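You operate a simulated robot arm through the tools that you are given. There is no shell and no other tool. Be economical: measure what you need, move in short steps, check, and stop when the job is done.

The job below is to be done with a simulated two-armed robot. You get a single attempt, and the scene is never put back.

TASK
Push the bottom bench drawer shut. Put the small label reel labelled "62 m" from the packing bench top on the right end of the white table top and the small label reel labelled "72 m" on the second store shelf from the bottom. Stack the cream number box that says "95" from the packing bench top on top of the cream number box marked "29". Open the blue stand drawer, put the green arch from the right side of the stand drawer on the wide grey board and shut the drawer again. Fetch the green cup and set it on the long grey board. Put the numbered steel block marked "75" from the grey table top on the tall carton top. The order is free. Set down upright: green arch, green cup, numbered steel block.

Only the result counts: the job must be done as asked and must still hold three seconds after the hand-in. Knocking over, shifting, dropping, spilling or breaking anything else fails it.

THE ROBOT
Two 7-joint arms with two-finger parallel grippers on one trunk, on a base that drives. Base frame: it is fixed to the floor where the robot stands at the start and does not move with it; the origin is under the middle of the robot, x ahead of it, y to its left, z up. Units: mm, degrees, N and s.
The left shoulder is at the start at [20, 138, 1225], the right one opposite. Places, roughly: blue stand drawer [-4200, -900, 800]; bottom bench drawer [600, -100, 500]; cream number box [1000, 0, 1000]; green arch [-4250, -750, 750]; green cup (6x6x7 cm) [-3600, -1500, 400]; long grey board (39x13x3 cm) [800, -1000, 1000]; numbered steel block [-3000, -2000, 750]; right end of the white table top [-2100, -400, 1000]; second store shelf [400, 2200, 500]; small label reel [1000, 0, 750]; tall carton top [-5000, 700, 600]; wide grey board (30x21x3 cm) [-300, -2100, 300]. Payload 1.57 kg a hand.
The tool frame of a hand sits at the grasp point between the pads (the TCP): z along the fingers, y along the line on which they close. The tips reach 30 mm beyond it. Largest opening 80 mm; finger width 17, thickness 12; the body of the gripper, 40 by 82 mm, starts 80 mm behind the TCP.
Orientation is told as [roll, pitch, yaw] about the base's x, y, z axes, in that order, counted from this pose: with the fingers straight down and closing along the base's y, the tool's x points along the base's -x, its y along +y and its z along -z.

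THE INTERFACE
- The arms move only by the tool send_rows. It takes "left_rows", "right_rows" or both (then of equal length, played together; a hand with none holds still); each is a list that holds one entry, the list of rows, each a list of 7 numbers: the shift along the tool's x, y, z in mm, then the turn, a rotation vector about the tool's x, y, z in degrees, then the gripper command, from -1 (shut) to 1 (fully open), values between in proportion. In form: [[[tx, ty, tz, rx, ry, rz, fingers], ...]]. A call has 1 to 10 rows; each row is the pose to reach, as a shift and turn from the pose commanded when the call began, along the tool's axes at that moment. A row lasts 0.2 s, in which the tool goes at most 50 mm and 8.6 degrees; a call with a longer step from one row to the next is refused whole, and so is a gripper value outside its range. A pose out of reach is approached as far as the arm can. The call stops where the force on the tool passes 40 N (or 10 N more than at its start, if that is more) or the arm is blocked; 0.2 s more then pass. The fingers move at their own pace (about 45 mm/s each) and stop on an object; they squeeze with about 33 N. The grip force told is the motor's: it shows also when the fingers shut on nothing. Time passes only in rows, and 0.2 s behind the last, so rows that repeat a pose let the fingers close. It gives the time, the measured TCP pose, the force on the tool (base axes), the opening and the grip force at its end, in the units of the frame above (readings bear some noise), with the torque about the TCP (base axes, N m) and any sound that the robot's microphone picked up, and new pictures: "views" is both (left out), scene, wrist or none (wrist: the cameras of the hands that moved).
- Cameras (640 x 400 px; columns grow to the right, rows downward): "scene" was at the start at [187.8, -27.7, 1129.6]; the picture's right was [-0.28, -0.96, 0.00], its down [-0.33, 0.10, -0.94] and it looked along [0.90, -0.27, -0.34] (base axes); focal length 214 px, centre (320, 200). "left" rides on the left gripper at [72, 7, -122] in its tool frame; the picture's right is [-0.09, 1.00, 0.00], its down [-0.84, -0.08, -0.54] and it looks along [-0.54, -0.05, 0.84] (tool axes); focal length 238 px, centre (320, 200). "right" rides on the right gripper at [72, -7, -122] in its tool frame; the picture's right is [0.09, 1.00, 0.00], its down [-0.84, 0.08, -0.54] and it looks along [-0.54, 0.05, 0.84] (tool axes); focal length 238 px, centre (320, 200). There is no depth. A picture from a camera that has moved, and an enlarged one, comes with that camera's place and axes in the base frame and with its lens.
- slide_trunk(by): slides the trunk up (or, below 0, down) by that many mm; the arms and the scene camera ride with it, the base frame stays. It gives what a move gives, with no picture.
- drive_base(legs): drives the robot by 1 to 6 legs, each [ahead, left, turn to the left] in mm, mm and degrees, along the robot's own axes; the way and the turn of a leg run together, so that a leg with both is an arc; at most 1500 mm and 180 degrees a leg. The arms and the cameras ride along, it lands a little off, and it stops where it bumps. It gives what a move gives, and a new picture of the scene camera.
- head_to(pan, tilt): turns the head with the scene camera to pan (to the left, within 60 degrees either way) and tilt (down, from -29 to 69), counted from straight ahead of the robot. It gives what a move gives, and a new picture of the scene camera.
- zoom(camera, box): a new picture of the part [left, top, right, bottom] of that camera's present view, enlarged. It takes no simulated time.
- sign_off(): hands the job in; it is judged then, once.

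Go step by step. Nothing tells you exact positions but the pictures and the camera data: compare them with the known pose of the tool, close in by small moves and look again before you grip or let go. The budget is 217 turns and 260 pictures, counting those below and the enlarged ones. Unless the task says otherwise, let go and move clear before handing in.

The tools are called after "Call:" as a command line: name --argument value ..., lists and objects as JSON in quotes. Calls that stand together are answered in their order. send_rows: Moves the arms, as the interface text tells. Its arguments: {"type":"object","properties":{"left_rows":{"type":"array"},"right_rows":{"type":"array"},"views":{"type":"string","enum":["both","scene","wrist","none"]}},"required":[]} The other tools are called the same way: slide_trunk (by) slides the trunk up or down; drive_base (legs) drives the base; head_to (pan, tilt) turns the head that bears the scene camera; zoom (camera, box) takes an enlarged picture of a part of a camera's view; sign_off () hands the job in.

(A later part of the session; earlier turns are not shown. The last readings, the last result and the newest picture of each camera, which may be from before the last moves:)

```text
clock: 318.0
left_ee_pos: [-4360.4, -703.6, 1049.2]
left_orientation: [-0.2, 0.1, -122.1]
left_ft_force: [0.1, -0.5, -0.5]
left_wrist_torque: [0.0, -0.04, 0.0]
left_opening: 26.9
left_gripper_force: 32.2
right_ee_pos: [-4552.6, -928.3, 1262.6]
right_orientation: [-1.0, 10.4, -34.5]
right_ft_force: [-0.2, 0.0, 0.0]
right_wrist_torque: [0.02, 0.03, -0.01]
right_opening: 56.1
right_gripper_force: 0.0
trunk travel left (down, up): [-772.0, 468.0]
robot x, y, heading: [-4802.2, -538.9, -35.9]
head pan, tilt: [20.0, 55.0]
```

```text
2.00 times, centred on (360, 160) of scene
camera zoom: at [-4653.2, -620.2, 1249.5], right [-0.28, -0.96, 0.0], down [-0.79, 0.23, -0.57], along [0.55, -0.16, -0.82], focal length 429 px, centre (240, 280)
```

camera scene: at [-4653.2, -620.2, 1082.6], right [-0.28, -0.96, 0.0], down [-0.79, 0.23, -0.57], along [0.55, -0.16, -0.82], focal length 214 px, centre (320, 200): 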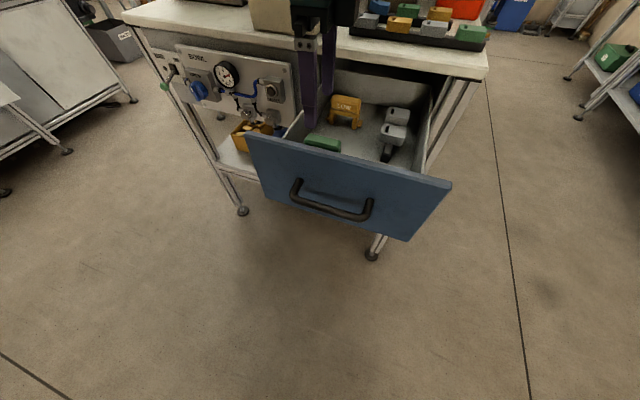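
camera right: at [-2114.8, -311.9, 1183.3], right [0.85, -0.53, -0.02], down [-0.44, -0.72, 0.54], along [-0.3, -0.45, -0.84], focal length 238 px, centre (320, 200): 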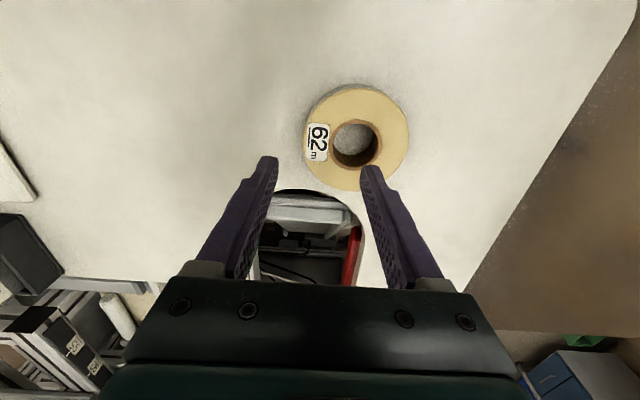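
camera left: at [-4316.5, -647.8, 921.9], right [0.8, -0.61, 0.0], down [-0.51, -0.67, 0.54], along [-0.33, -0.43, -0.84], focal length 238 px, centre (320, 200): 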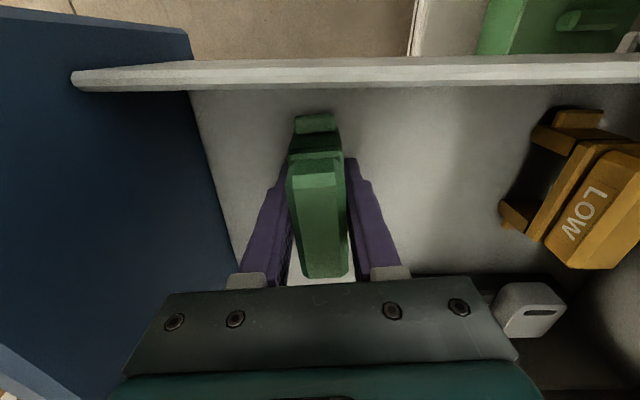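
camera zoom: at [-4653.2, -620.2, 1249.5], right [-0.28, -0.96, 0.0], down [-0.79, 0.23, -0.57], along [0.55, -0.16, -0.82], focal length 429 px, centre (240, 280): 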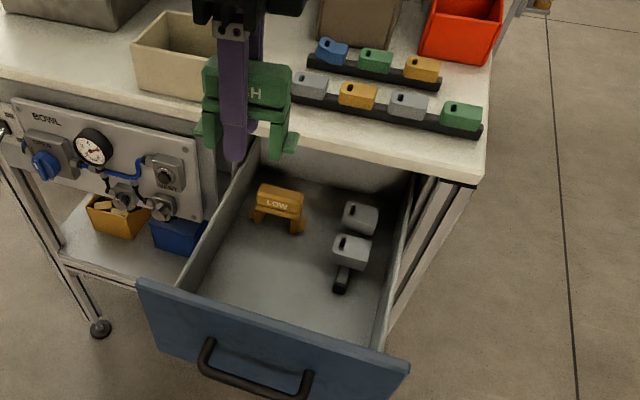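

Now to shut the drawer: the right hand will push the handle bar. I back off, turn left 35° so the right hand leads, raise the left hand with the arch, and tilt the right fingers forward.

Call:
drive_base --legs '[[-250, 0, 0], [0, 0, 35]]'

Call:
send_rows --right_rows '[[[0, 0, 0, 0, -6, 0, -1], [0, 0, 0, 0, -12, 0, -1], [0, 0, 0, 0, -18, 0, -1], [0, 0, 0, 0, -25, 0, -1]]]' --left_rows '[[[0, 0, -40, 0, 0, 0, -1], [0, 0, -80, 0, 0, 0, -1], [0, 0, -115, 0, 0, 0, -1], [0, 0, -150, 0, 0, 0, -1]]]' --views "none"

Call:
head_to --pan -40 --tilt 45

```text
clock: 321.5
left_ee_pos: [-4549.8, -276.0, 1049.4]
left_orientation: [-0.2, 0.1, -87.4]
left_ft_force: [-0.8, 0.6, -1.5]
left_wrist_torque: [0.04, 0.01, -0.01]
left_opening: 27.2
left_gripper_force: 33.1
right_ee_pos: [-4582.2, -567.6, 1260.9]
right_orientation: [-1.0, 10.4, -0.1]
right_ft_force: [0.1, 0.9, -0.7]
right_wrist_torque: [0.01, 0.0, -0.01]
right_opening: 55.8
right_gripper_force: 0.2
trunk travel left (down, up): [-772.0, 468.0]
robot x, y, heading: [-5008.1, -389.9, -1.7]
head pan, tilt: [20.0, 55.0]
camera scene: at [-4839.6, -372.3, 1249.6], right [0.32, -0.95, 0.0], down [-0.78, -0.26, -0.57], along [0.54, 0.18, -0.82], focal length 214 px, centre (320, 200)
```

scene: 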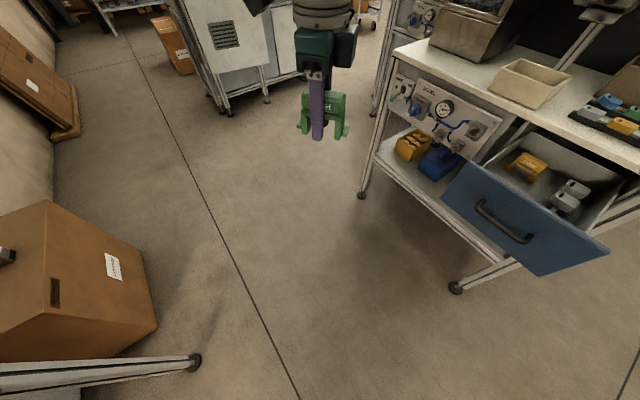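

```text
clock: 322.5
left_ee_pos: [-4535.4, -281.4, 1190.4]
left_orientation: [-1.7, 0.0, -87.4]
left_ft_force: [0.5, -0.6, -1.3]
left_wrist_torque: [0.04, 0.0, -0.01]
left_opening: 27.0
left_gripper_force: 33.4
left hand out of reach, approached as far as the arm can: row 1, 2, 3, 4
right_ee_pos: [-4548.3, -575.0, 1251.2]
right_orientation: [-1.0, -14.8, 0.4]
right_ft_force: [0.6, -0.8, -0.5]
right_wrist_torque: [-0.01, 0.0, 0.01]
right_opening: 0.1
right_gripper_force: 17.7
right hand out of reach, approached as far as the arm can: row 1, 2, 3, 4
trunk travel left (down, up): [-772.0, 468.0]
robot x, y, heading: [-5006.0, -391.6, -1.4]
head pan, tilt: [20.0, 55.0]
```

```text
clock: 323.8
left_ee_pos: [-4534.5, -281.0, 1190.5]
left_orientation: [-1.5, 0.2, -87.4]
left_ft_force: [-0.3, -0.3, -0.7]
left_wrist_torque: [0.0, -0.01, -0.03]
left_opening: 27.3
left_gripper_force: 33.1
right_ee_pos: [-4547.0, -575.9, 1251.7]
right_orientation: [-1.1, -14.5, 0.4]
right_ft_force: [0.3, 0.2, -0.1]
right_wrist_torque: [0.01, 0.02, -0.01]
right_opening: 0.0
right_gripper_force: 21.3
trunk travel left (down, up): [-772.0, 468.0]
robot x, y, heading: [-5004.4, -391.3, -1.4]
head pan, tilt: [-40.0, 45.0]
camera scene: at [-4847.0, -449.0, 1263.0], right [-0.66, -0.75, 0.0], down [-0.53, 0.47, -0.71], along [0.53, -0.47, -0.71], focal length 214 px, centre (320, 200)
```

scene: 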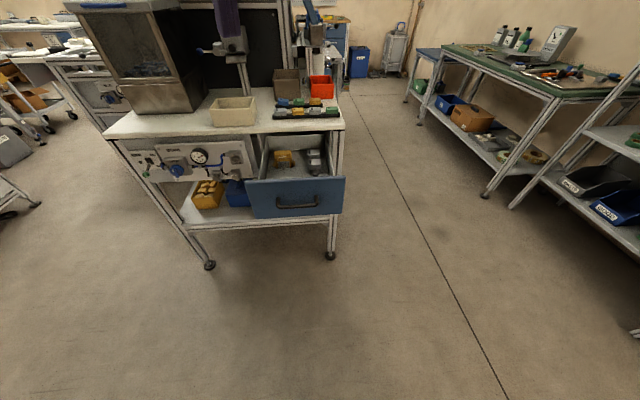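

I bring the right fist down in front of the handle.

Call:
drive_base --legs '[[-10, -57, 0]]'

Call:
slide_trunk --by -400

Call:
slide_trunk --by -22

Call:
head_to --pan -35 --tilt 30

```text
clock: 324.7
left_ee_pos: [-4545.4, -336.7, 1190.2]
left_orientation: [-1.5, 0.2, -87.4]
left_ft_force: [-1.1, 0.9, -1.3]
left_wrist_torque: [-0.01, -0.01, 0.02]
left_opening: 27.1
left_gripper_force: 32.9
right_ee_pos: [-4559.7, -633.6, 1251.3]
right_orientation: [-0.9, -14.6, 0.3]
right_ft_force: [-0.7, -0.4, 0.6]
right_wrist_torque: [0.01, -0.04, 0.01]
right_opening: 0.2
right_gripper_force: 21.5
trunk travel left (down, up): [-772.0, 468.0]
robot x, y, heading: [-5019.0, -444.0, -1.7]
head pan, tilt: [-40.0, 45.0]
camera scene: at [-4858.7, -505.1, 1263.0], right [-0.66, -0.75, 0.0], down [-0.53, 0.47, -0.71], along [0.53, -0.47, -0.71], focal length 214 px, centre (320, 200)
```

scene: 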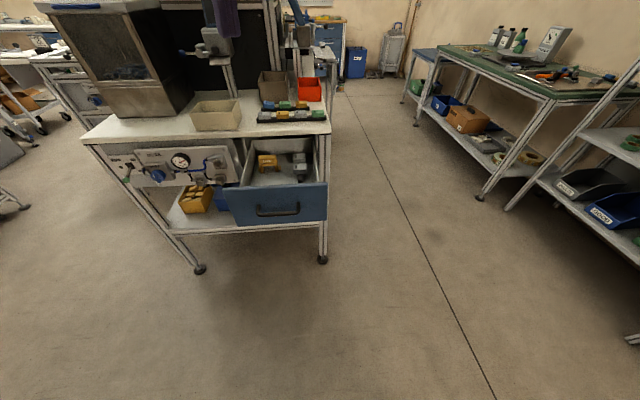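

```text
clock: 328.6
left_ee_pos: [-4546.9, -336.1, 789.6]
left_orientation: [-1.6, 0.2, -87.4]
left_ft_force: [0.1, -0.8, -0.8]
left_wrist_torque: [-0.01, 0.01, -0.06]
left_opening: 27.2
left_gripper_force: 33.2
right_ee_pos: [-4561.0, -634.4, 850.7]
right_orientation: [-1.1, -14.6, 0.3]
right_ft_force: [0.1, -0.3, 0.8]
right_wrist_torque: [0.03, -0.05, -0.01]
right_opening: 0.0
right_gripper_force: 21.4
trunk travel left (down, up): [-372.0, 868.0]
robot x, y, heading: [-5019.8, -450.3, -1.3]
head pan, tilt: [-40.0, 45.0]
```

```text
clock: 329.2
left_ee_pos: [-4545.6, -337.1, 767.8]
left_orientation: [-1.6, 0.2, -87.3]
left_ft_force: [-0.6, 0.1, -1.1]
left_wrist_torque: [-0.02, 0.0, -0.02]
left_opening: 27.2
left_gripper_force: 32.7
right_ee_pos: [-4559.8, -632.8, 828.7]
right_orientation: [-1.0, -14.6, 0.3]
right_ft_force: [0.5, 0.2, 0.7]
right_wrist_torque: [-0.05, 0.0, 0.01]
right_opening: 0.0
right_gripper_force: 21.0
trunk travel left (down, up): [-350.0, 890.0]
robot x, y, heading: [-5019.1, -446.2, -1.5]
head pan, tilt: [-40.0, 45.0]
```

```text
clock: 330.0
left_ee_pos: [-4545.8, -336.4, 767.3]
left_orientation: [-1.5, 0.2, -87.5]
left_ft_force: [-0.6, -0.1, -0.8]
left_wrist_torque: [-0.04, 0.0, 0.0]
left_opening: 27.1
left_gripper_force: 32.6
right_ee_pos: [-4560.3, -632.9, 830.0]
right_orientation: [-1.0, -14.5, 0.4]
right_ft_force: [-0.3, -0.2, 0.3]
right_wrist_torque: [-0.03, -0.04, 0.01]
right_opening: 0.0
right_gripper_force: 21.3
trunk travel left (down, up): [-350.0, 890.0]
robot x, y, heading: [-5019.9, -447.8, -1.8]
head pan, tilt: [-35.0, 30.0]
camera scene: at [-4847.0, -505.1, 863.5], right [-0.6, -0.8, 0.0], down [-0.4, 0.3, -0.87], along [0.7, -0.52, -0.5], focal length 214 px, centre (320, 200)
```

scene: 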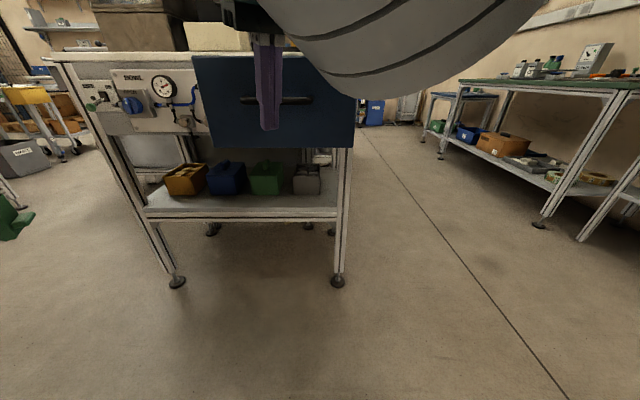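

The fist is in front of the handle. I drive along the drawer's axis to push it in.

Call:
drive_base --legs '[[165, -113, 0]]'

Call:
drive_base --legs '[[82, -57, 0]]'

```text
clock: 331.6
left_ee_pos: [-4385.8, -454.5, 767.5]
left_orientation: [-1.6, 0.2, -87.5]
left_ft_force: [0.1, 0.9, -1.5]
left_wrist_torque: [0.01, 0.01, 0.02]
left_opening: 26.7
left_gripper_force: 33.2
right_ee_pos: [-4399.3, -751.1, 829.9]
right_orientation: [-0.9, -14.6, 0.2]
right_ft_force: [0.0, -0.6, -0.6]
right_wrist_torque: [-0.03, 0.01, -0.01]
right_opening: 0.0
right_gripper_force: 21.3
trunk travel left (down, up): [-350.0, 890.0]
robot x, y, heading: [-4853.8, -562.8, -1.8]
head pan, tilt: [-35.0, 30.0]
camera scene: at [-4686.6, -623.2, 863.6], right [-0.6, -0.8, 0.0], down [-0.4, 0.3, -0.87], along [0.69, -0.52, -0.5], focal length 214 px, centre (320, 200)
```

scene: 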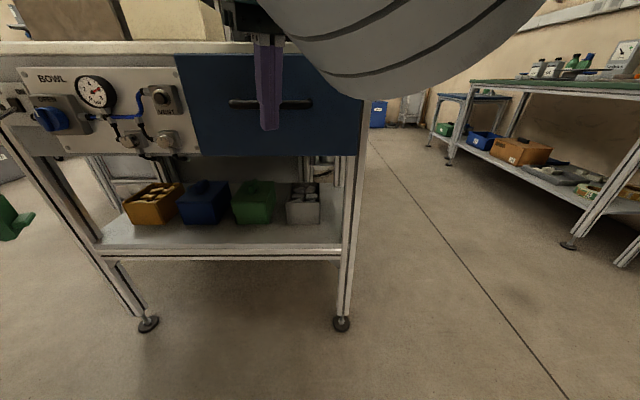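

```text
clock: 332.8
left_ee_pos: [-4305.0, -515.9, 767.3]
left_orientation: [-1.7, 0.2, -87.5]
left_ft_force: [1.6, 0.1, -0.4]
left_wrist_torque: [0.02, 0.01, -0.01]
left_opening: 26.8
left_gripper_force: 32.6
right_ee_pos: [-4320.0, -811.1, 829.0]
right_orientation: [-1.1, -14.7, 0.1]
right_ft_force: [0.2, 0.0, 0.3]
right_wrist_torque: [0.03, 0.0, 0.0]
right_opening: 0.5
right_gripper_force: 21.2
trunk travel left (down, up): [-350.0, 890.0]
robot x, y, heading: [-4777.6, -625.2, -2.1]
head pan, tilt: [-35.0, 30.0]
camera scene: at [-4606.6, -682.2, 863.6], right [-0.6, -0.8, 0.0], down [-0.4, 0.3, -0.87], along [0.69, -0.52, -0.5], focal length 214 px, centre (320, 200)
```

scene: 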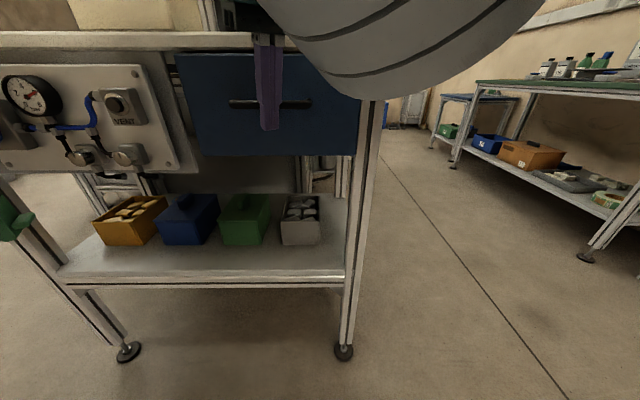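

Call:
drive_base --legs '[[37, -25, 0]]'

```text
clock: 333.7
left_ee_pos: [-4283.8, -531.3, 766.0]
left_orientation: [-1.8, 0.4, -87.6]
left_ft_force: [0.2, 0.0, -0.9]
left_wrist_torque: [-0.01, 0.02, -0.03]
left_opening: 27.0
left_gripper_force: 33.3
right_ee_pos: [-4302.9, -823.3, 827.1]
right_orientation: [-0.2, -12.9, 0.4]
right_ft_force: [-9.2, 2.7, 1.3]
right_wrist_torque: [-0.01, 0.0, -0.04]
right_opening: 0.2
right_gripper_force: 21.2
trunk travel left (down, up): [-350.0, 890.0]
robot x, y, heading: [-4751.4, -640.6, -1.7]
head pan, tilt: [-35.0, 30.0]
stopped in leg 1: the force on the tool passed its limit at 78 N (the readings are from after the stop); the commanded pose is now the measured one
camera scene: at [-4584.2, -699.3, 863.2], right [-0.6, -0.8, 0.0], down [-0.4, 0.3, -0.87], along [0.69, -0.52, -0.5], focal length 214 px, centre (320, 200)
```

scene: 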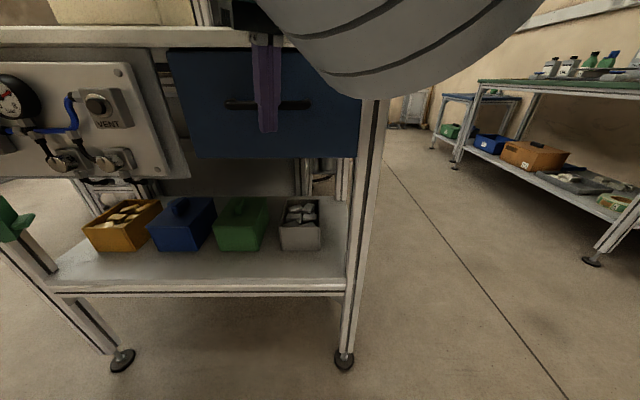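

A firm stop at 78 N. I back off and check that the drawer is flush.

Call:
drive_base --legs '[[-250, 171, 0]]'

Call:
slide_trunk --by 300

Call:
head_to --pan -35 --tilt 40

Call:
zoom --camera "scene" --box '[220, 60, 400, 190]'

```text
clock: 335.7
left_ee_pos: [-4524.2, -355.8, 765.6]
left_orientation: [-1.6, 0.2, -87.9]
left_ft_force: [-0.9, -0.1, -1.2]
left_wrist_torque: [-0.01, -0.03, -0.01]
left_opening: 27.0
left_gripper_force: 32.9
right_ee_pos: [-4545.7, -646.4, 829.6]
right_orientation: [-0.3, -13.2, 0.0]
right_ft_force: [-0.9, 0.6, 0.4]
right_wrist_torque: [0.04, -0.01, 0.01]
right_opening: 0.0
right_gripper_force: 21.5
trunk travel left (down, up): [-350.0, 890.0]
robot x, y, heading: [-4997.3, -464.7, -2.5]
head pan, tilt: [-35.0, 30.0]
camera scene: at [-4826.3, -521.5, 863.5], right [-0.6, -0.8, 0.0], down [-0.4, 0.3, -0.87], along [0.69, -0.52, -0.5], focal length 214 px, centre (320, 200)
```

scene: 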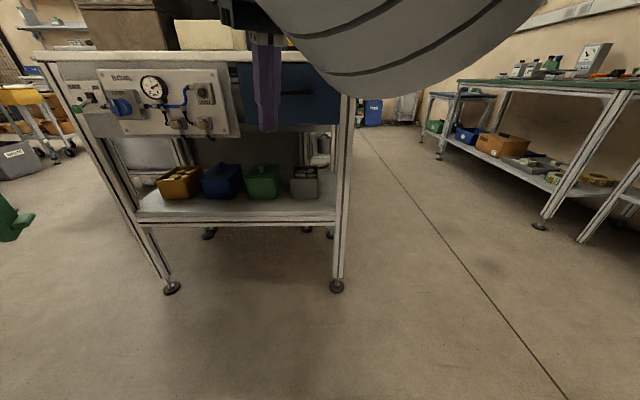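

```text
clock: 338.7
left_ee_pos: [-4524.2, -355.3, 1066.6]
left_orientation: [-1.7, 0.3, -87.9]
left_ft_force: [0.2, 0.1, -0.8]
left_wrist_torque: [0.0, -0.01, -0.03]
left_opening: 27.2
left_gripper_force: 33.1
right_ee_pos: [-4544.4, -647.4, 1128.1]
right_orientation: [-0.3, -13.3, -0.1]
right_ft_force: [-0.1, -0.3, -0.3]
right_wrist_torque: [0.01, -0.01, 0.0]
right_opening: 0.0
right_gripper_force: 20.8
trunk travel left (down, up): [-650.0, 590.0]
robot x, y, heading: [-4997.1, -464.1, -2.1]
head pan, tilt: [-35.0, 30.0]
```

```text
clock: 339.4
left_ee_pos: [-4524.6, -356.3, 1065.5]
left_orientation: [-1.7, 0.2, -87.8]
left_ft_force: [0.2, 0.1, -1.7]
left_wrist_torque: [0.04, 0.01, -0.02]
left_opening: 27.0
left_gripper_force: 32.6
right_ee_pos: [-4545.3, -647.1, 1128.8]
right_orientation: [-0.4, -13.2, 0.0]
right_ft_force: [-0.2, -1.8, -0.3]
right_wrist_torque: [-0.02, 0.0, 0.04]
right_opening: 0.0
right_gripper_force: 21.0
trunk travel left (down, up): [-650.0, 590.0]
robot x, y, heading: [-4999.5, -460.8, -2.1]
head pan, tilt: [-35.0, 40.0]
camera scene: at [-4830.4, -518.4, 1148.3], right [-0.6, -0.8, 0.0], down [-0.51, 0.39, -0.77], along [0.61, -0.46, -0.64], focal length 214 px, centre (320, 200)
```

scene: 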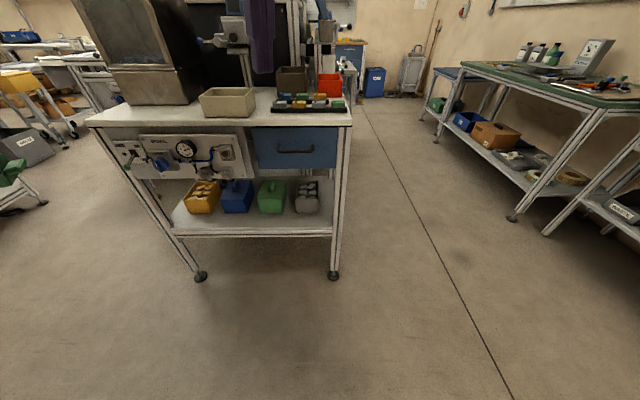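

```text
3.08 times, centred on (310, 125) of scene
camera zoom: at [-4830.4, -518.4, 1148.3], right [-0.6, -0.8, 0.0], down [-0.51, 0.39, -0.77], along [0.61, -0.46, -0.64], focal length 660 px, centre (351, 431)
```

zoom: 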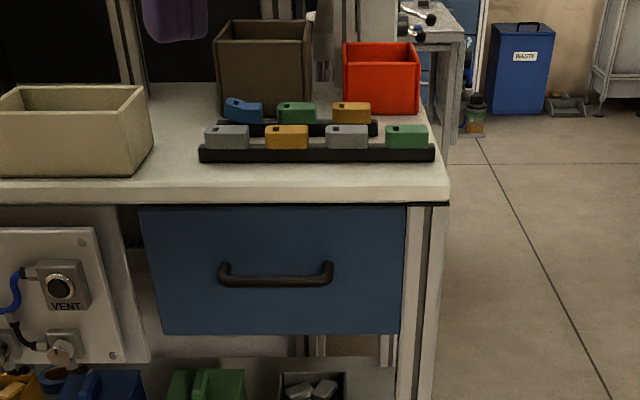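

The drawer is shut. Now for the green cup on the machine's low shelf near (-3560, -1490): I drive back down the aisle and turn to face it.

Call:
drive_base --legs '[[-133, -669, 0], [0, 0, -38], [1299, -98, 0], [0, 0, 92]]'

Call:
head_to --pan -15 --tilt 35

```text
clock: 355.1
left_ee_pos: [-4034.5, -1616.9, 1066.8]
left_orientation: [-1.7, 0.1, -35.4]
left_ft_force: [0.2, -0.6, -1.1]
left_wrist_torque: [-0.05, -0.01, 0.01]
left_opening: 27.2
left_gripper_force: 33.3
right_ee_pos: [-3814.7, -1809.7, 1128.1]
right_orientation: [-0.3, -13.3, 52.5]
right_ft_force: [-1.5, -0.6, 0.3]
right_wrist_torque: [0.01, 0.04, -0.01]
right_opening: 0.1
right_gripper_force: 21.4
trunk travel left (down, up): [-650.0, 590.0]
robot x, y, heading: [-4239.8, -2058.0, 50.4]
head pan, tilt: [-35.0, 40.0]
camera scene: at [-4092.8, -1958.9, 1148.2], right [0.27, -0.96, 0.0], down [-0.62, -0.17, -0.77], along [0.74, 0.2, -0.64], focal length 214 px, centre (320, 200)
```

scene: 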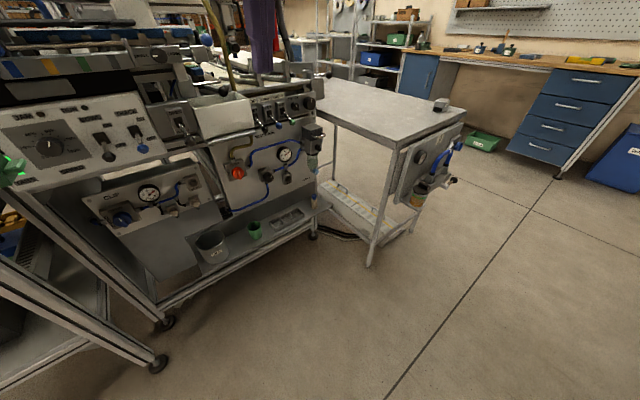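

```text
clock: 355.9
left_ee_pos: [-4034.4, -1616.7, 1066.5]
left_orientation: [-1.7, 0.3, -35.4]
left_ft_force: [0.0, -0.6, 0.2]
left_wrist_torque: [-0.01, 0.0, -0.01]
left_opening: 27.3
left_gripper_force: 32.8
right_ee_pos: [-3814.7, -1811.3, 1129.5]
right_orientation: [-0.2, -13.2, 52.5]
right_ft_force: [0.7, 0.6, -0.4]
right_wrist_torque: [0.0, 0.02, 0.01]
right_opening: 0.1
right_gripper_force: 20.5
trunk travel left (down, up): [-650.0, 590.0]
robot x, y, heading: [-4236.7, -2052.6, 50.3]
head pan, tilt: [-15.0, 35.0]
camera scene: at [-4103.0, -1930.5, 1155.8], right [0.58, -0.82, 0.0], down [-0.47, -0.33, -0.82], along [0.67, 0.47, -0.57], focal length 214 px, centre (320, 200)
```

scene: 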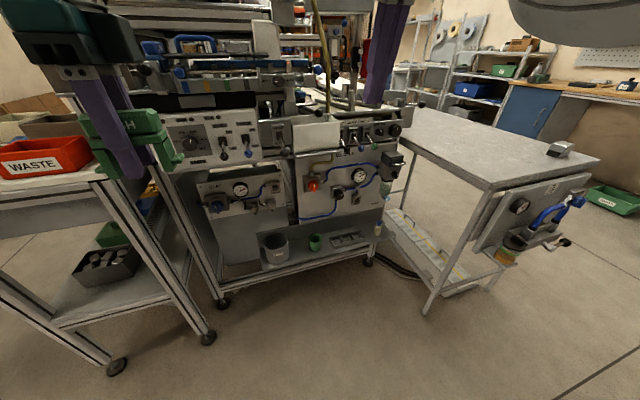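

Call:
zoom --camera "scene" --box '[200, 160, 420, 310]'

```text
2.67 times, centred on (310, 235) of scene
camera zoom: at [-4103.0, -1930.5, 1155.8], right [0.58, -0.82, 0.0], down [-0.47, -0.33, -0.82], along [0.67, 0.47, -0.57], focal length 572 px, centre (347, 107)
```

zoom: 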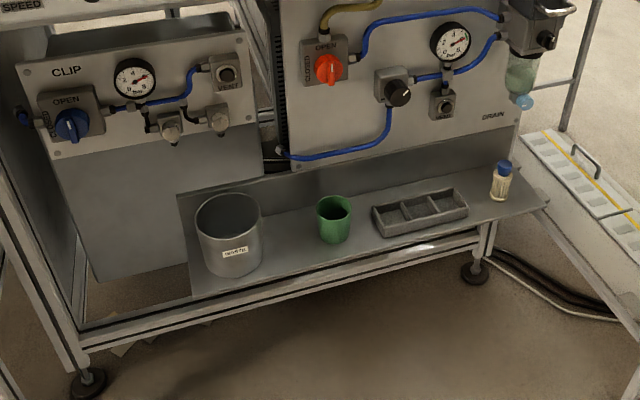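

The cup stands on a protruding shelf at about (-3567, -1528, 463). I will take it with the right hand pointing forward, with the base turned left so the left hand (arch) stays clear. First turn and pitch the right hand.

Call:
drive_base --legs '[[0, 0, 42]]'

Call:
send_rows --right_rows '[[[0, 0, 0, 0, -8, 0, 1], [0, 0, 0, 0, -16, 0, 1], [0, 0, 0, 0, -24, 0, 1], [0, 0, 0, 0, -32, 0, 1], [0, 0, 0, 0, -40, 0, 1], [0, 0, 0, 0, -48, 0, 1], [0, 0, 0, 0, -56, 0, 1], [0, 0, 0, 0, -64, 0, 1], [0, 0, 0, 0, -72, 0, 1]]]' --views "wrist"

```text
clock: 358.2
left_ee_pos: [-4375.8, -1592.9, 1066.2]
left_orientation: [-1.7, 0.2, 6.0]
left_ft_force: [-0.1, -1.2, -1.3]
left_wrist_torque: [0.02, -0.05, -0.02]
left_opening: 27.1
left_gripper_force: 33.2
right_ee_pos: [-4083.5, -1592.9, 1128.2]
right_orientation: [-0.3, -13.2, 94.1]
right_ft_force: [0.0, 0.1, -0.2]
right_wrist_torque: [-0.01, -0.01, -0.02]
right_opening: 0.0
right_gripper_force: 21.6
trunk travel left (down, up): [-650.0, 590.0]
robot x, y, heading: [-4239.6, -2058.5, 91.8]
head pan, tilt: [-15.0, 35.0]
camera scene: at [-4221.6, -1872.9, 1155.8], right [0.97, -0.23, 0.0], down [-0.13, -0.56, -0.82], along [0.19, 0.8, -0.57], focal length 214 px, centre (320, 200)
```

scene: 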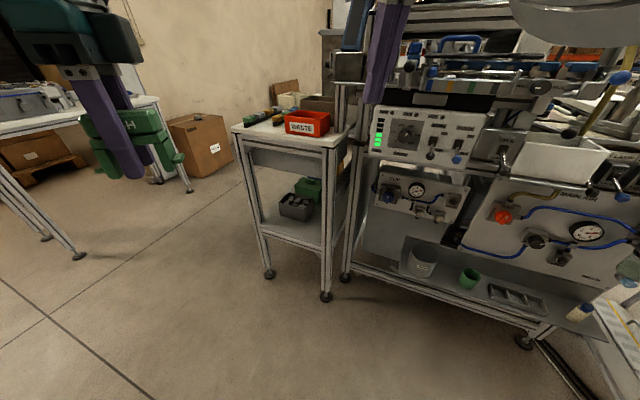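

```text
clock: 359.4
left_ee_pos: [-4376.8, -1592.1, 1066.1]
left_orientation: [-1.6, 0.3, 6.0]
left_ft_force: [0.3, -0.1, -0.8]
left_wrist_torque: [-0.03, -0.03, -0.01]
left_opening: 27.0
left_gripper_force: 32.9
right_ee_pos: [-4074.5, -1570.5, 1227.7]
right_orientation: [-2.3, -63.4, 94.7]
right_ft_force: [0.4, -0.4, -0.9]
right_wrist_torque: [-0.01, 0.03, 0.04]
right_opening: 80.0
right_gripper_force: 0.0
right hand out of reach, approached as far as the arm can: row 1
trunk travel left (down, up): [-650.0, 590.0]
robot x, y, heading: [-4239.1, -2054.0, 91.7]
head pan, tilt: [-15.0, 35.0]
stopped in row 5 (right hand): the arm was blocked; the commanded pose is now the measured one
camera right: at [-4061.1, -1709.5, 1218.4], right [-0.99, -0.09, -0.1], down [-0.09, -0.11, 0.99], along [-0.1, 0.99, 0.11], focal length 238 px, centre (320, 200)
```

right: 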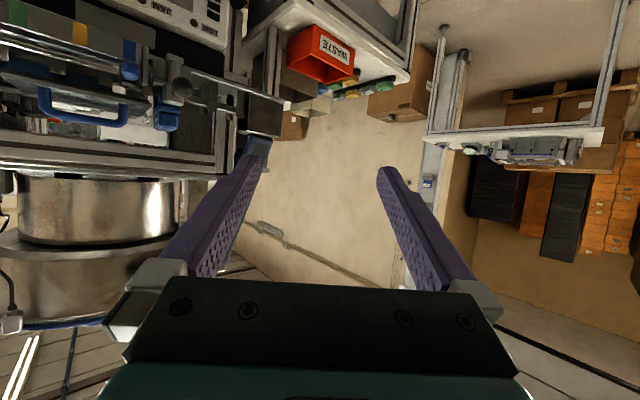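

The hand is at pitch -63 but higher. I lower it by the arm and see whether it goes.

Call:
send_rows --right_rows '[[[33, 0, 17, 0, 0, 0, 1], [66, 0, 34, 0, 0, 0, 1], [98, 0, 50, 0, 0, 0, 1], [115, 0, 59, 0, -6, 0, 1]]]' --views "none"

```text
clock: 360.4
left_ee_pos: [-4376.3, -1593.2, 1066.0]
left_orientation: [-1.7, 0.2, 6.1]
left_ft_force: [-0.1, 0.4, -1.4]
left_wrist_torque: [0.01, 0.0, -0.03]
left_opening: 27.0
left_gripper_force: 33.3
right_ee_pos: [-4074.4, -1568.1, 1095.5]
right_orientation: [-2.7, -69.0, 95.7]
right_ft_force: [0.2, -0.3, 0.4]
right_wrist_torque: [0.0, 0.01, 0.01]
right_opening: 80.3
right_gripper_force: 0.0
trunk travel left (down, up): [-650.0, 590.0]
robot x, y, heading: [-4233.1, -2056.8, 91.7]
head pan, tilt: [-15.0, 35.0]
```

Works. Now I yaw the right hand about 28° to the right to point squarely at the shelf.

Call:
send_rows --right_rows '[[[0, 0, 0, 6.5, 0, 2.5, 1], [0, 0, 0, 13, 0, 5, 1], [0, 0, 0, 19.5, 0, 7.5, 1], [0, 0, 0, 26.1, 0, 10, 1]]]' --views "none"

Call:
slide_trunk --by -400

Call:
slide_trunk --by -190

Call:
head_to --pan -30 --tilt 15

```text
clock: 361.6
left_ee_pos: [-4376.4, -1592.7, 1066.0]
left_orientation: [-1.6, 0.1, 6.0]
left_ft_force: [-0.7, 0.6, -0.8]
left_wrist_torque: [-0.02, 0.0, 0.0]
left_opening: 27.1
left_gripper_force: 32.8
right_ee_pos: [-4041.9, -1567.0, 1099.1]
right_orientation: [-17.2, -71.9, 79.2]
right_ft_force: [0.6, 0.4, 0.8]
right_wrist_torque: [-0.02, 0.0, 0.03]
right_opening: 80.0
right_gripper_force: 0.1
trunk travel left (down, up): [-650.0, 590.0]
robot x, y, heading: [-4235.0, -2058.8, 91.9]
head pan, tilt: [-15.0, 35.0]
stopped in row 4 (right hand): the arm was blocked; the commanded pose is now the measured one
```

```text
clock: 365.4
left_ee_pos: [-4375.7, -1592.9, 666.8]
left_orientation: [-1.6, 0.2, 6.0]
left_ft_force: [-0.5, -0.2, -0.5]
left_wrist_torque: [0.0, 0.03, -0.02]
left_opening: 27.0
left_gripper_force: 32.6
right_ee_pos: [-4041.5, -1567.9, 698.9]
right_orientation: [-17.1, -71.7, 79.1]
right_ft_force: [-0.8, -0.4, 0.0]
right_wrist_torque: [0.0, -0.01, -0.01]
right_opening: 80.0
right_gripper_force: 0.1
trunk travel left (down, up): [-250.0, 990.0]
robot x, y, heading: [-4236.3, -2058.4, 91.7]
head pan, tilt: [-15.0, 35.0]
```

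```text
clock: 367.5
left_ee_pos: [-4376.6, -1593.5, 477.3]
left_orientation: [-1.7, 0.2, 6.0]
left_ft_force: [-0.4, 0.2, -1.4]
left_wrist_torque: [-0.02, -0.03, -0.03]
left_opening: 26.9
left_gripper_force: 33.1
right_ee_pos: [-4041.9, -1567.4, 509.5]
right_orientation: [-17.1, -71.7, 79.1]
right_ft_force: [-0.1, 0.0, -0.8]
right_wrist_torque: [0.0, -0.05, 0.01]
right_opening: 80.1
right_gripper_force: 0.0
trunk travel left (down, up): [-60.0, 1180.0]
robot x, y, heading: [-4237.4, -2055.7, 91.6]
head pan, tilt: [-15.0, 35.0]
```

```text
clock: 368.4
left_ee_pos: [-4376.5, -1592.9, 475.7]
left_orientation: [-1.7, 0.2, 6.0]
left_ft_force: [0.1, -0.2, -0.5]
left_wrist_torque: [0.02, 0.0, 0.02]
left_opening: 27.1
left_gripper_force: 32.8
right_ee_pos: [-4041.8, -1568.2, 509.0]
right_orientation: [-17.0, -71.7, 79.2]
right_ft_force: [0.2, -0.3, -0.1]
right_wrist_torque: [0.04, 0.01, 0.02]
right_opening: 79.9
right_gripper_force: 0.1
trunk travel left (down, up): [-60.0, 1180.0]
robot x, y, heading: [-4238.9, -2058.6, 91.8]
head pan, tilt: [-30.0, 15.0]
camera scene: at [-4197.6, -1876.3, 597.7], right [0.88, -0.47, 0.0], down [-0.12, -0.23, -0.97], along [0.46, 0.85, -0.26], focal length 214 px, centre (320, 200)
```

scene: 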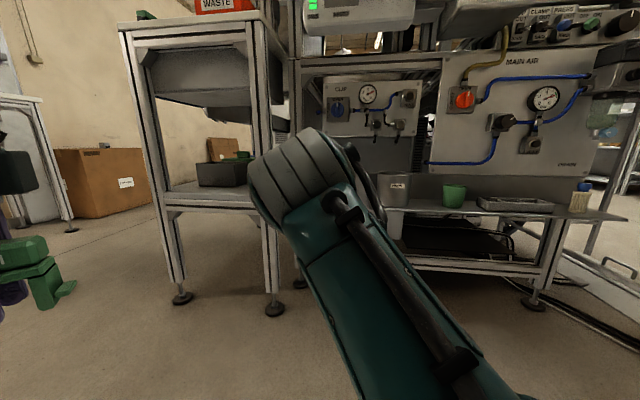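

Cup confirmed at about (-3567, -1528), standing z 415–480; the fingers point at azimuth 61°, slightly down. I strafe to a standoff in front of it and lower to its height.

Call:
slide_trunk --by -50

Call:
drive_base --legs '[[-112, -395, 0]]'

Call:
zoom --camera "right" --box '[0, 0, 640, 400]'

```text
clock: 369.3
left_ee_pos: [-4376.5, -1591.6, 427.7]
left_orientation: [-1.7, 0.2, 6.1]
left_ft_force: [-0.8, -0.5, -1.3]
left_wrist_torque: [0.0, 0.03, -0.01]
left_opening: 27.0
left_gripper_force: 32.6
right_ee_pos: [-4041.0, -1566.2, 459.8]
right_orientation: [-17.1, -71.7, 79.1]
right_ft_force: [0.2, 0.0, -0.1]
right_wrist_torque: [-0.02, -0.02, 0.03]
right_opening: 79.9
right_gripper_force: 0.1
trunk travel left (down, up): [-10.0, 1230.0]
robot x, y, heading: [-4236.3, -2059.0, 91.8]
head pan, tilt: [-30.0, 15.0]
```

```text
clock: 371.8
left_ee_pos: [-3981.1, -1694.9, 427.5]
left_orientation: [-1.7, 0.3, 6.0]
left_ft_force: [0.4, -0.1, -0.9]
left_wrist_torque: [-0.05, -0.02, -0.01]
left_opening: 27.0
left_gripper_force: 32.9
right_ee_pos: [-3645.8, -1668.9, 459.0]
right_orientation: [-16.9, -71.6, 78.9]
right_ft_force: [0.3, 0.1, -0.7]
right_wrist_torque: [-0.02, 0.01, 0.01]
right_opening: 80.1
right_gripper_force: 0.0
trunk travel left (down, up): [-10.0, 1230.0]
robot x, y, heading: [-3840.6, -2160.6, 92.1]
head pan, tilt: [-30.0, 15.0]
camera scene: at [-3801.7, -1977.8, 547.8], right [0.88, -0.47, 0.0], down [-0.12, -0.23, -0.97], along [0.45, 0.85, -0.26], focal length 214 px, centre (320, 200)
```

scene: 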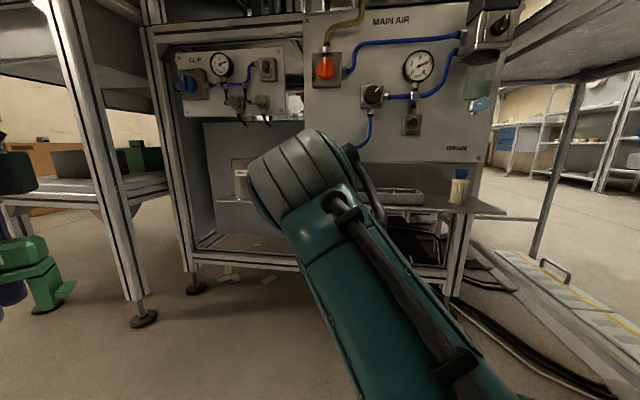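

```text
1.00 times, centred on (320, 200) of right (not enlarged: the box is as wide or as high as the picture)
camera zoom: at [-3701.4, -1794.7, 427.8], right [-0.89, 0.42, -0.18], down [-0.27, -0.16, 0.95], along [0.37, 0.89, 0.25], focal length 238 px, centre (320, 200)
```

zoom: 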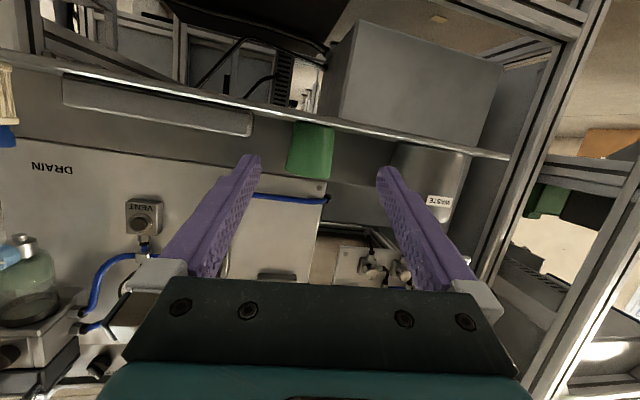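

The cup is between the finger lines. I drive forward two thirds of the way and check.

Call:
drive_base --legs '[[88, -55, 0]]'

Call:
zoom --camera "right" --box '[0, 0, 640, 400]'

```text
clock: 373.0
left_ee_pos: [-3929.4, -1609.9, 425.8]
left_orientation: [-1.7, 0.3, 6.1]
left_ft_force: [0.0, 0.5, 0.0]
left_wrist_torque: [0.0, 0.0, 0.02]
left_opening: 27.0
left_gripper_force: 32.9
right_ee_pos: [-3592.7, -1584.6, 457.2]
right_orientation: [-17.7, -71.7, 79.6]
right_ft_force: [-0.3, -0.9, 0.4]
right_wrist_torque: [0.01, 0.03, 0.05]
right_opening: 79.9
right_gripper_force: 0.0
trunk travel left (down, up): [-10.0, 1230.0]
robot x, y, heading: [-3787.0, -2071.8, 91.9]
head pan, tilt: [-30.0, 15.0]
camera scene: at [-3749.8, -1893.4, 547.4], right [0.88, -0.47, 0.0], down [-0.12, -0.23, -0.97], along [0.45, 0.85, -0.26], focal length 214 px, centre (320, 200)
```

scene: 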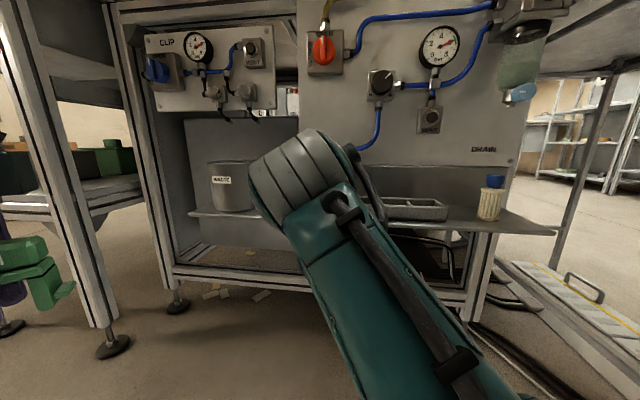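

```text
1.00 times, centred on (320, 200) of right (not enlarged: the box is as wide or as high as the picture)
camera zoom: at [-3648.5, -1710.4, 427.0], right [-0.89, 0.42, -0.18], down [-0.27, -0.16, 0.95], along [0.37, 0.89, 0.25], focal length 238 px, centre (320, 200)
```

zoom: 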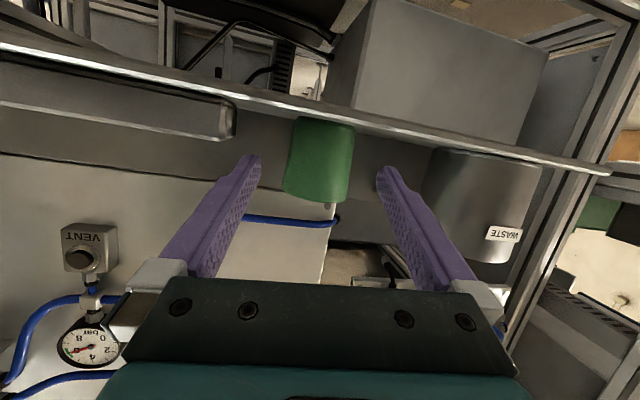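

Call:
drive_base --legs '[[46, -24, 0]]'

Call:
send_rows --right_rows '[[[0, 0, 0, 0, 0, 0, 0.6], [0, 0, 0, 0, 0, 0, -0.2], [0, 0, 0, 0, 0, 0, -1], [0, 0, 0, 0, 0, 0, -1], [0, 0, 0, 0, 0, 0, -1]]]' --views "wrist"

```text
clock: 373.9
left_ee_pos: [-3908.5, -1567.5, 424.6]
left_orientation: [-2.0, 0.5, 6.0]
left_ft_force: [0.1, -0.3, -1.1]
left_wrist_torque: [0.04, 0.0, -0.02]
left_opening: 27.1
left_gripper_force: 32.9
right_ee_pos: [-3571.2, -1541.8, 456.7]
right_orientation: [-17.7, -71.5, 79.6]
right_ft_force: [0.2, -0.2, 0.1]
right_wrist_torque: [0.03, -0.01, -0.02]
right_opening: 80.0
right_gripper_force: 0.0
trunk travel left (down, up): [-10.0, 1230.0]
robot x, y, heading: [-3765.8, -2027.5, 92.0]
head pan, tilt: [-30.0, 15.0]
camera scene: at [-3728.7, -1851.0, 547.0], right [0.88, -0.47, 0.0], down [-0.12, -0.23, -0.96], along [0.46, 0.85, -0.26], focal length 214 px, centre (320, 200)
```

scene: 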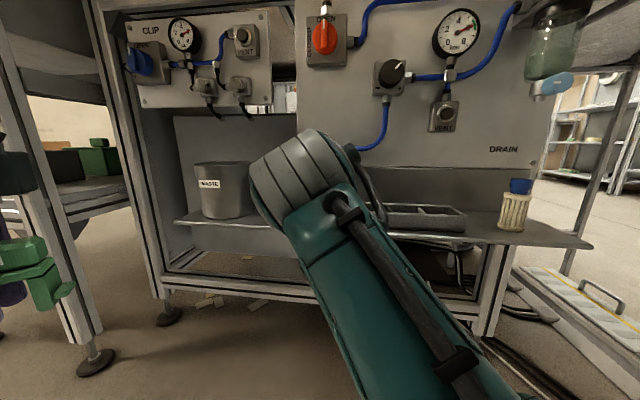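

```text
clock: 375.1
left_ee_pos: [-3906.1, -1561.1, 427.7]
left_orientation: [-1.9, 0.3, 6.1]
left_ft_force: [0.3, 0.2, -0.8]
left_wrist_torque: [-0.03, 0.0, -0.02]
left_opening: 27.3
left_gripper_force: 32.8
right_ee_pos: [-3568.3, -1536.3, 460.1]
right_orientation: [-18.1, -71.9, 79.9]
right_ft_force: [-1.2, -1.8, 7.7]
right_wrist_torque: [0.17, 0.12, 0.01]
right_opening: 55.6
right_gripper_force: 33.3
trunk travel left (down, up): [-10.0, 1230.0]
robot x, y, heading: [-3767.7, -2025.6, 92.1]
head pan, tilt: [-30.0, 15.0]
camera right: at [-3623.8, -1661.7, 428.4], right [-0.89, 0.43, -0.18], down [-0.27, -0.16, 0.95], along [0.37, 0.89, 0.26], focal length 238 px, centre (320, 200)
```

right: 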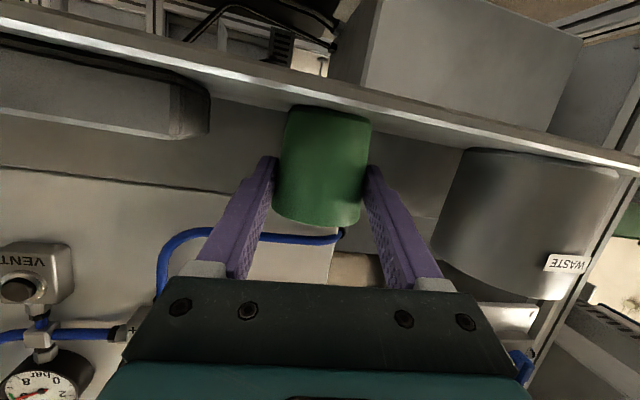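

The cup is gripped. I lift 25 mm and back straight out.

Call:
slide_trunk --by 25

Call:
drive_base --legs '[[-260, 160, 0]]'

Call:
slide_trunk --by 400

Call:
zoom --camera "right" --box '[0, 0, 640, 400]'

```text
clock: 375.8
left_ee_pos: [-3904.4, -1563.3, 452.0]
left_orientation: [-1.8, 0.3, 6.2]
left_ft_force: [0.2, 0.1, -1.0]
left_wrist_torque: [0.01, -0.03, 0.01]
left_opening: 27.2
left_gripper_force: 33.0
right_ee_pos: [-3568.5, -1536.7, 483.6]
right_orientation: [-18.0, -71.8, 79.9]
right_ft_force: [0.0, -0.4, -0.5]
right_wrist_torque: [-0.02, 0.0, 0.0]
right_opening: 55.4
right_gripper_force: 33.2
trunk travel left (down, up): [-35.0, 1205.0]
robot x, y, heading: [-3768.5, -2027.6, 91.9]
head pan, tilt: [-30.0, 15.0]
```

```text
clock: 377.9
left_ee_pos: [-4058.0, -1823.4, 452.3]
left_orientation: [-1.7, 0.2, 6.4]
left_ft_force: [0.3, -0.2, -0.9]
left_wrist_torque: [0.01, 0.01, 0.01]
left_opening: 27.2
left_gripper_force: 32.9
right_ee_pos: [-3723.3, -1796.0, 484.7]
right_orientation: [-18.1, -71.8, 80.2]
right_ft_force: [0.4, 0.7, -0.2]
right_wrist_torque: [0.0, 0.04, 0.01]
right_opening: 55.2
right_gripper_force: 32.5
trunk travel left (down, up): [-35.0, 1205.0]
robot x, y, heading: [-3918.9, -2288.2, 92.5]
head pan, tilt: [-30.0, 15.0]
camera scene: at [-3878.1, -2105.8, 573.0], right [0.88, -0.47, 0.0], down [-0.12, -0.23, -0.97], along [0.45, 0.85, -0.26], focal length 214 px, centre (320, 200)
```

scene: 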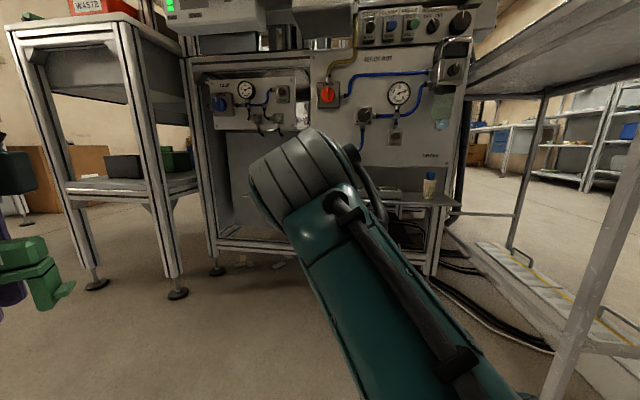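

```text
clock: 381.7
left_ee_pos: [-4059.7, -1825.2, 851.7]
left_orientation: [-1.7, 0.3, 6.3]
left_ft_force: [-0.6, 0.2, -1.0]
left_wrist_torque: [0.01, 0.02, 0.0]
left_opening: 27.0
left_gripper_force: 33.1
right_ee_pos: [-3723.3, -1796.7, 884.2]
right_orientation: [-18.0, -71.7, 80.1]
right_ft_force: [0.1, 0.0, 0.3]
right_wrist_torque: [0.01, -0.01, -0.01]
right_opening: 55.6
right_gripper_force: 33.2
trunk travel left (down, up): [-435.0, 805.0]
robot x, y, heading: [-3917.0, -2283.8, 92.1]
head pan, tilt: [-30.0, 15.0]
```

```text
1.00 times, centred on (320, 200) of right (not enlarged: the box is as wide or as high as the picture)
camera zoom: at [-3777.5, -1923.2, 852.8], right [-0.89, 0.42, -0.18], down [-0.27, -0.16, 0.95], along [0.37, 0.89, 0.26], focal length 238 px, centre (320, 200)
```

zoom: 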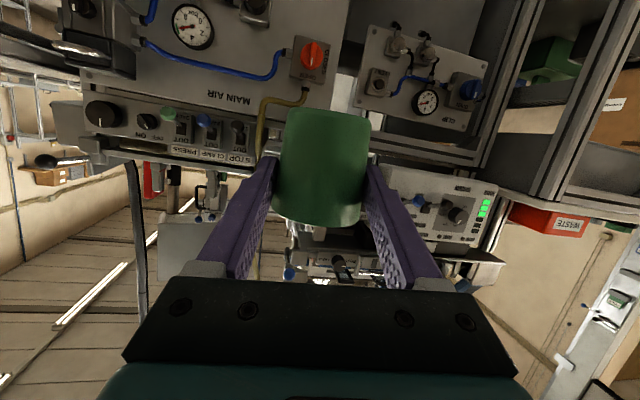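

Both the arch (left) and cup (right) are held. I raise the trunk and drive back east toward the boards, first through the gap by the grey table.

Call:
slide_trunk --by 170

Call:
drive_base --legs '[[0, 0, -112], [527, -229, 0], [994, 340, 0]]'

Call:
head_to --pan 0 --tilt 15

```text
clock: 383.6
left_ee_pos: [-4060.5, -1824.8, 1021.2]
left_orientation: [-1.8, 0.3, 6.4]
left_ft_force: [0.4, 0.3, -0.9]
left_wrist_torque: [0.0, 0.0, 0.04]
left_opening: 26.9
left_gripper_force: 32.8
right_ee_pos: [-3723.7, -1797.0, 1054.0]
right_orientation: [-18.0, -71.7, 80.2]
right_ft_force: [-0.2, -0.4, 0.1]
right_wrist_torque: [-0.01, -0.04, 0.0]
right_opening: 55.0
right_gripper_force: 32.7
trunk travel left (down, up): [-605.0, 635.0]
robot x, y, heading: [-3915.4, -2284.5, 92.1]
head pan, tilt: [-30.0, 15.0]
```

```text
clock: 396.6
left_ee_pos: [-1940.8, -2698.3, 1022.1]
left_orientation: [-1.9, 0.4, -103.8]
left_ft_force: [-0.1, 0.2, -0.8]
left_wrist_torque: [0.03, 0.0, -0.03]
left_opening: 27.0
left_gripper_force: 33.1
right_ee_pos: [-2029.8, -3024.2, 1054.2]
right_orientation: [-18.0, -71.8, -29.9]
right_ft_force: [-0.8, 0.7, -0.7]
right_wrist_torque: [0.01, -0.01, -0.01]
right_opening: 54.3
right_gripper_force: 32.7
trunk travel left (down, up): [-605.0, 635.0]
robot x, y, heading: [-2424.7, -2673.8, -18.1]
head pan, tilt: [-30.0, 15.0]
camera scene: at [-2268.1, -2774.6, 1142.8], right [-0.74, -0.67, 0.0], down [-0.17, 0.19, -0.97], along [0.65, -0.72, -0.26], focal length 214 px, centre (320, 200)
```

scene: 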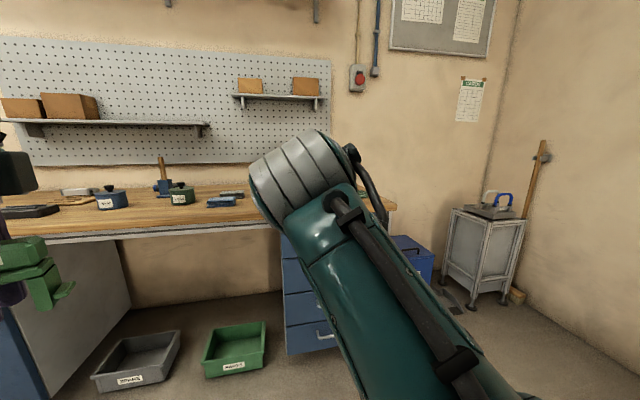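

```text
clock: 397.6
left_ee_pos: [-1940.1, -2699.2, 1021.7]
left_orientation: [-1.8, 0.3, -103.8]
left_ft_force: [0.0, 0.1, -0.8]
left_wrist_torque: [0.04, 0.01, -0.01]
left_opening: 27.2
left_gripper_force: 33.0
right_ee_pos: [-2030.5, -3024.0, 1054.9]
right_orientation: [-18.1, -71.7, -29.8]
right_ft_force: [-0.1, -0.6, -0.1]
right_wrist_torque: [-0.02, 0.02, 0.02]
right_opening: 54.4
right_gripper_force: 32.9
trunk travel left (down, up): [-605.0, 635.0]
robot x, y, heading: [-2423.1, -2669.5, -17.7]
head pan, tilt: [0.0, 15.0]
camera scene: at [-2241.8, -2734.1, 1142.8], right [-0.31, -0.95, 0.0], down [-0.25, 0.08, -0.97], along [0.92, -0.3, -0.26], focal length 214 px, centre (320, 200)
```

scene: 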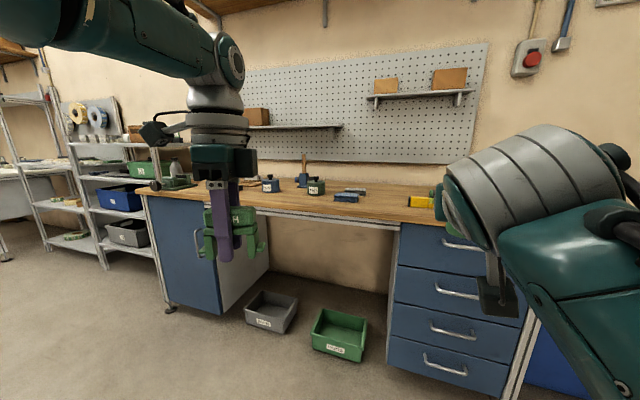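

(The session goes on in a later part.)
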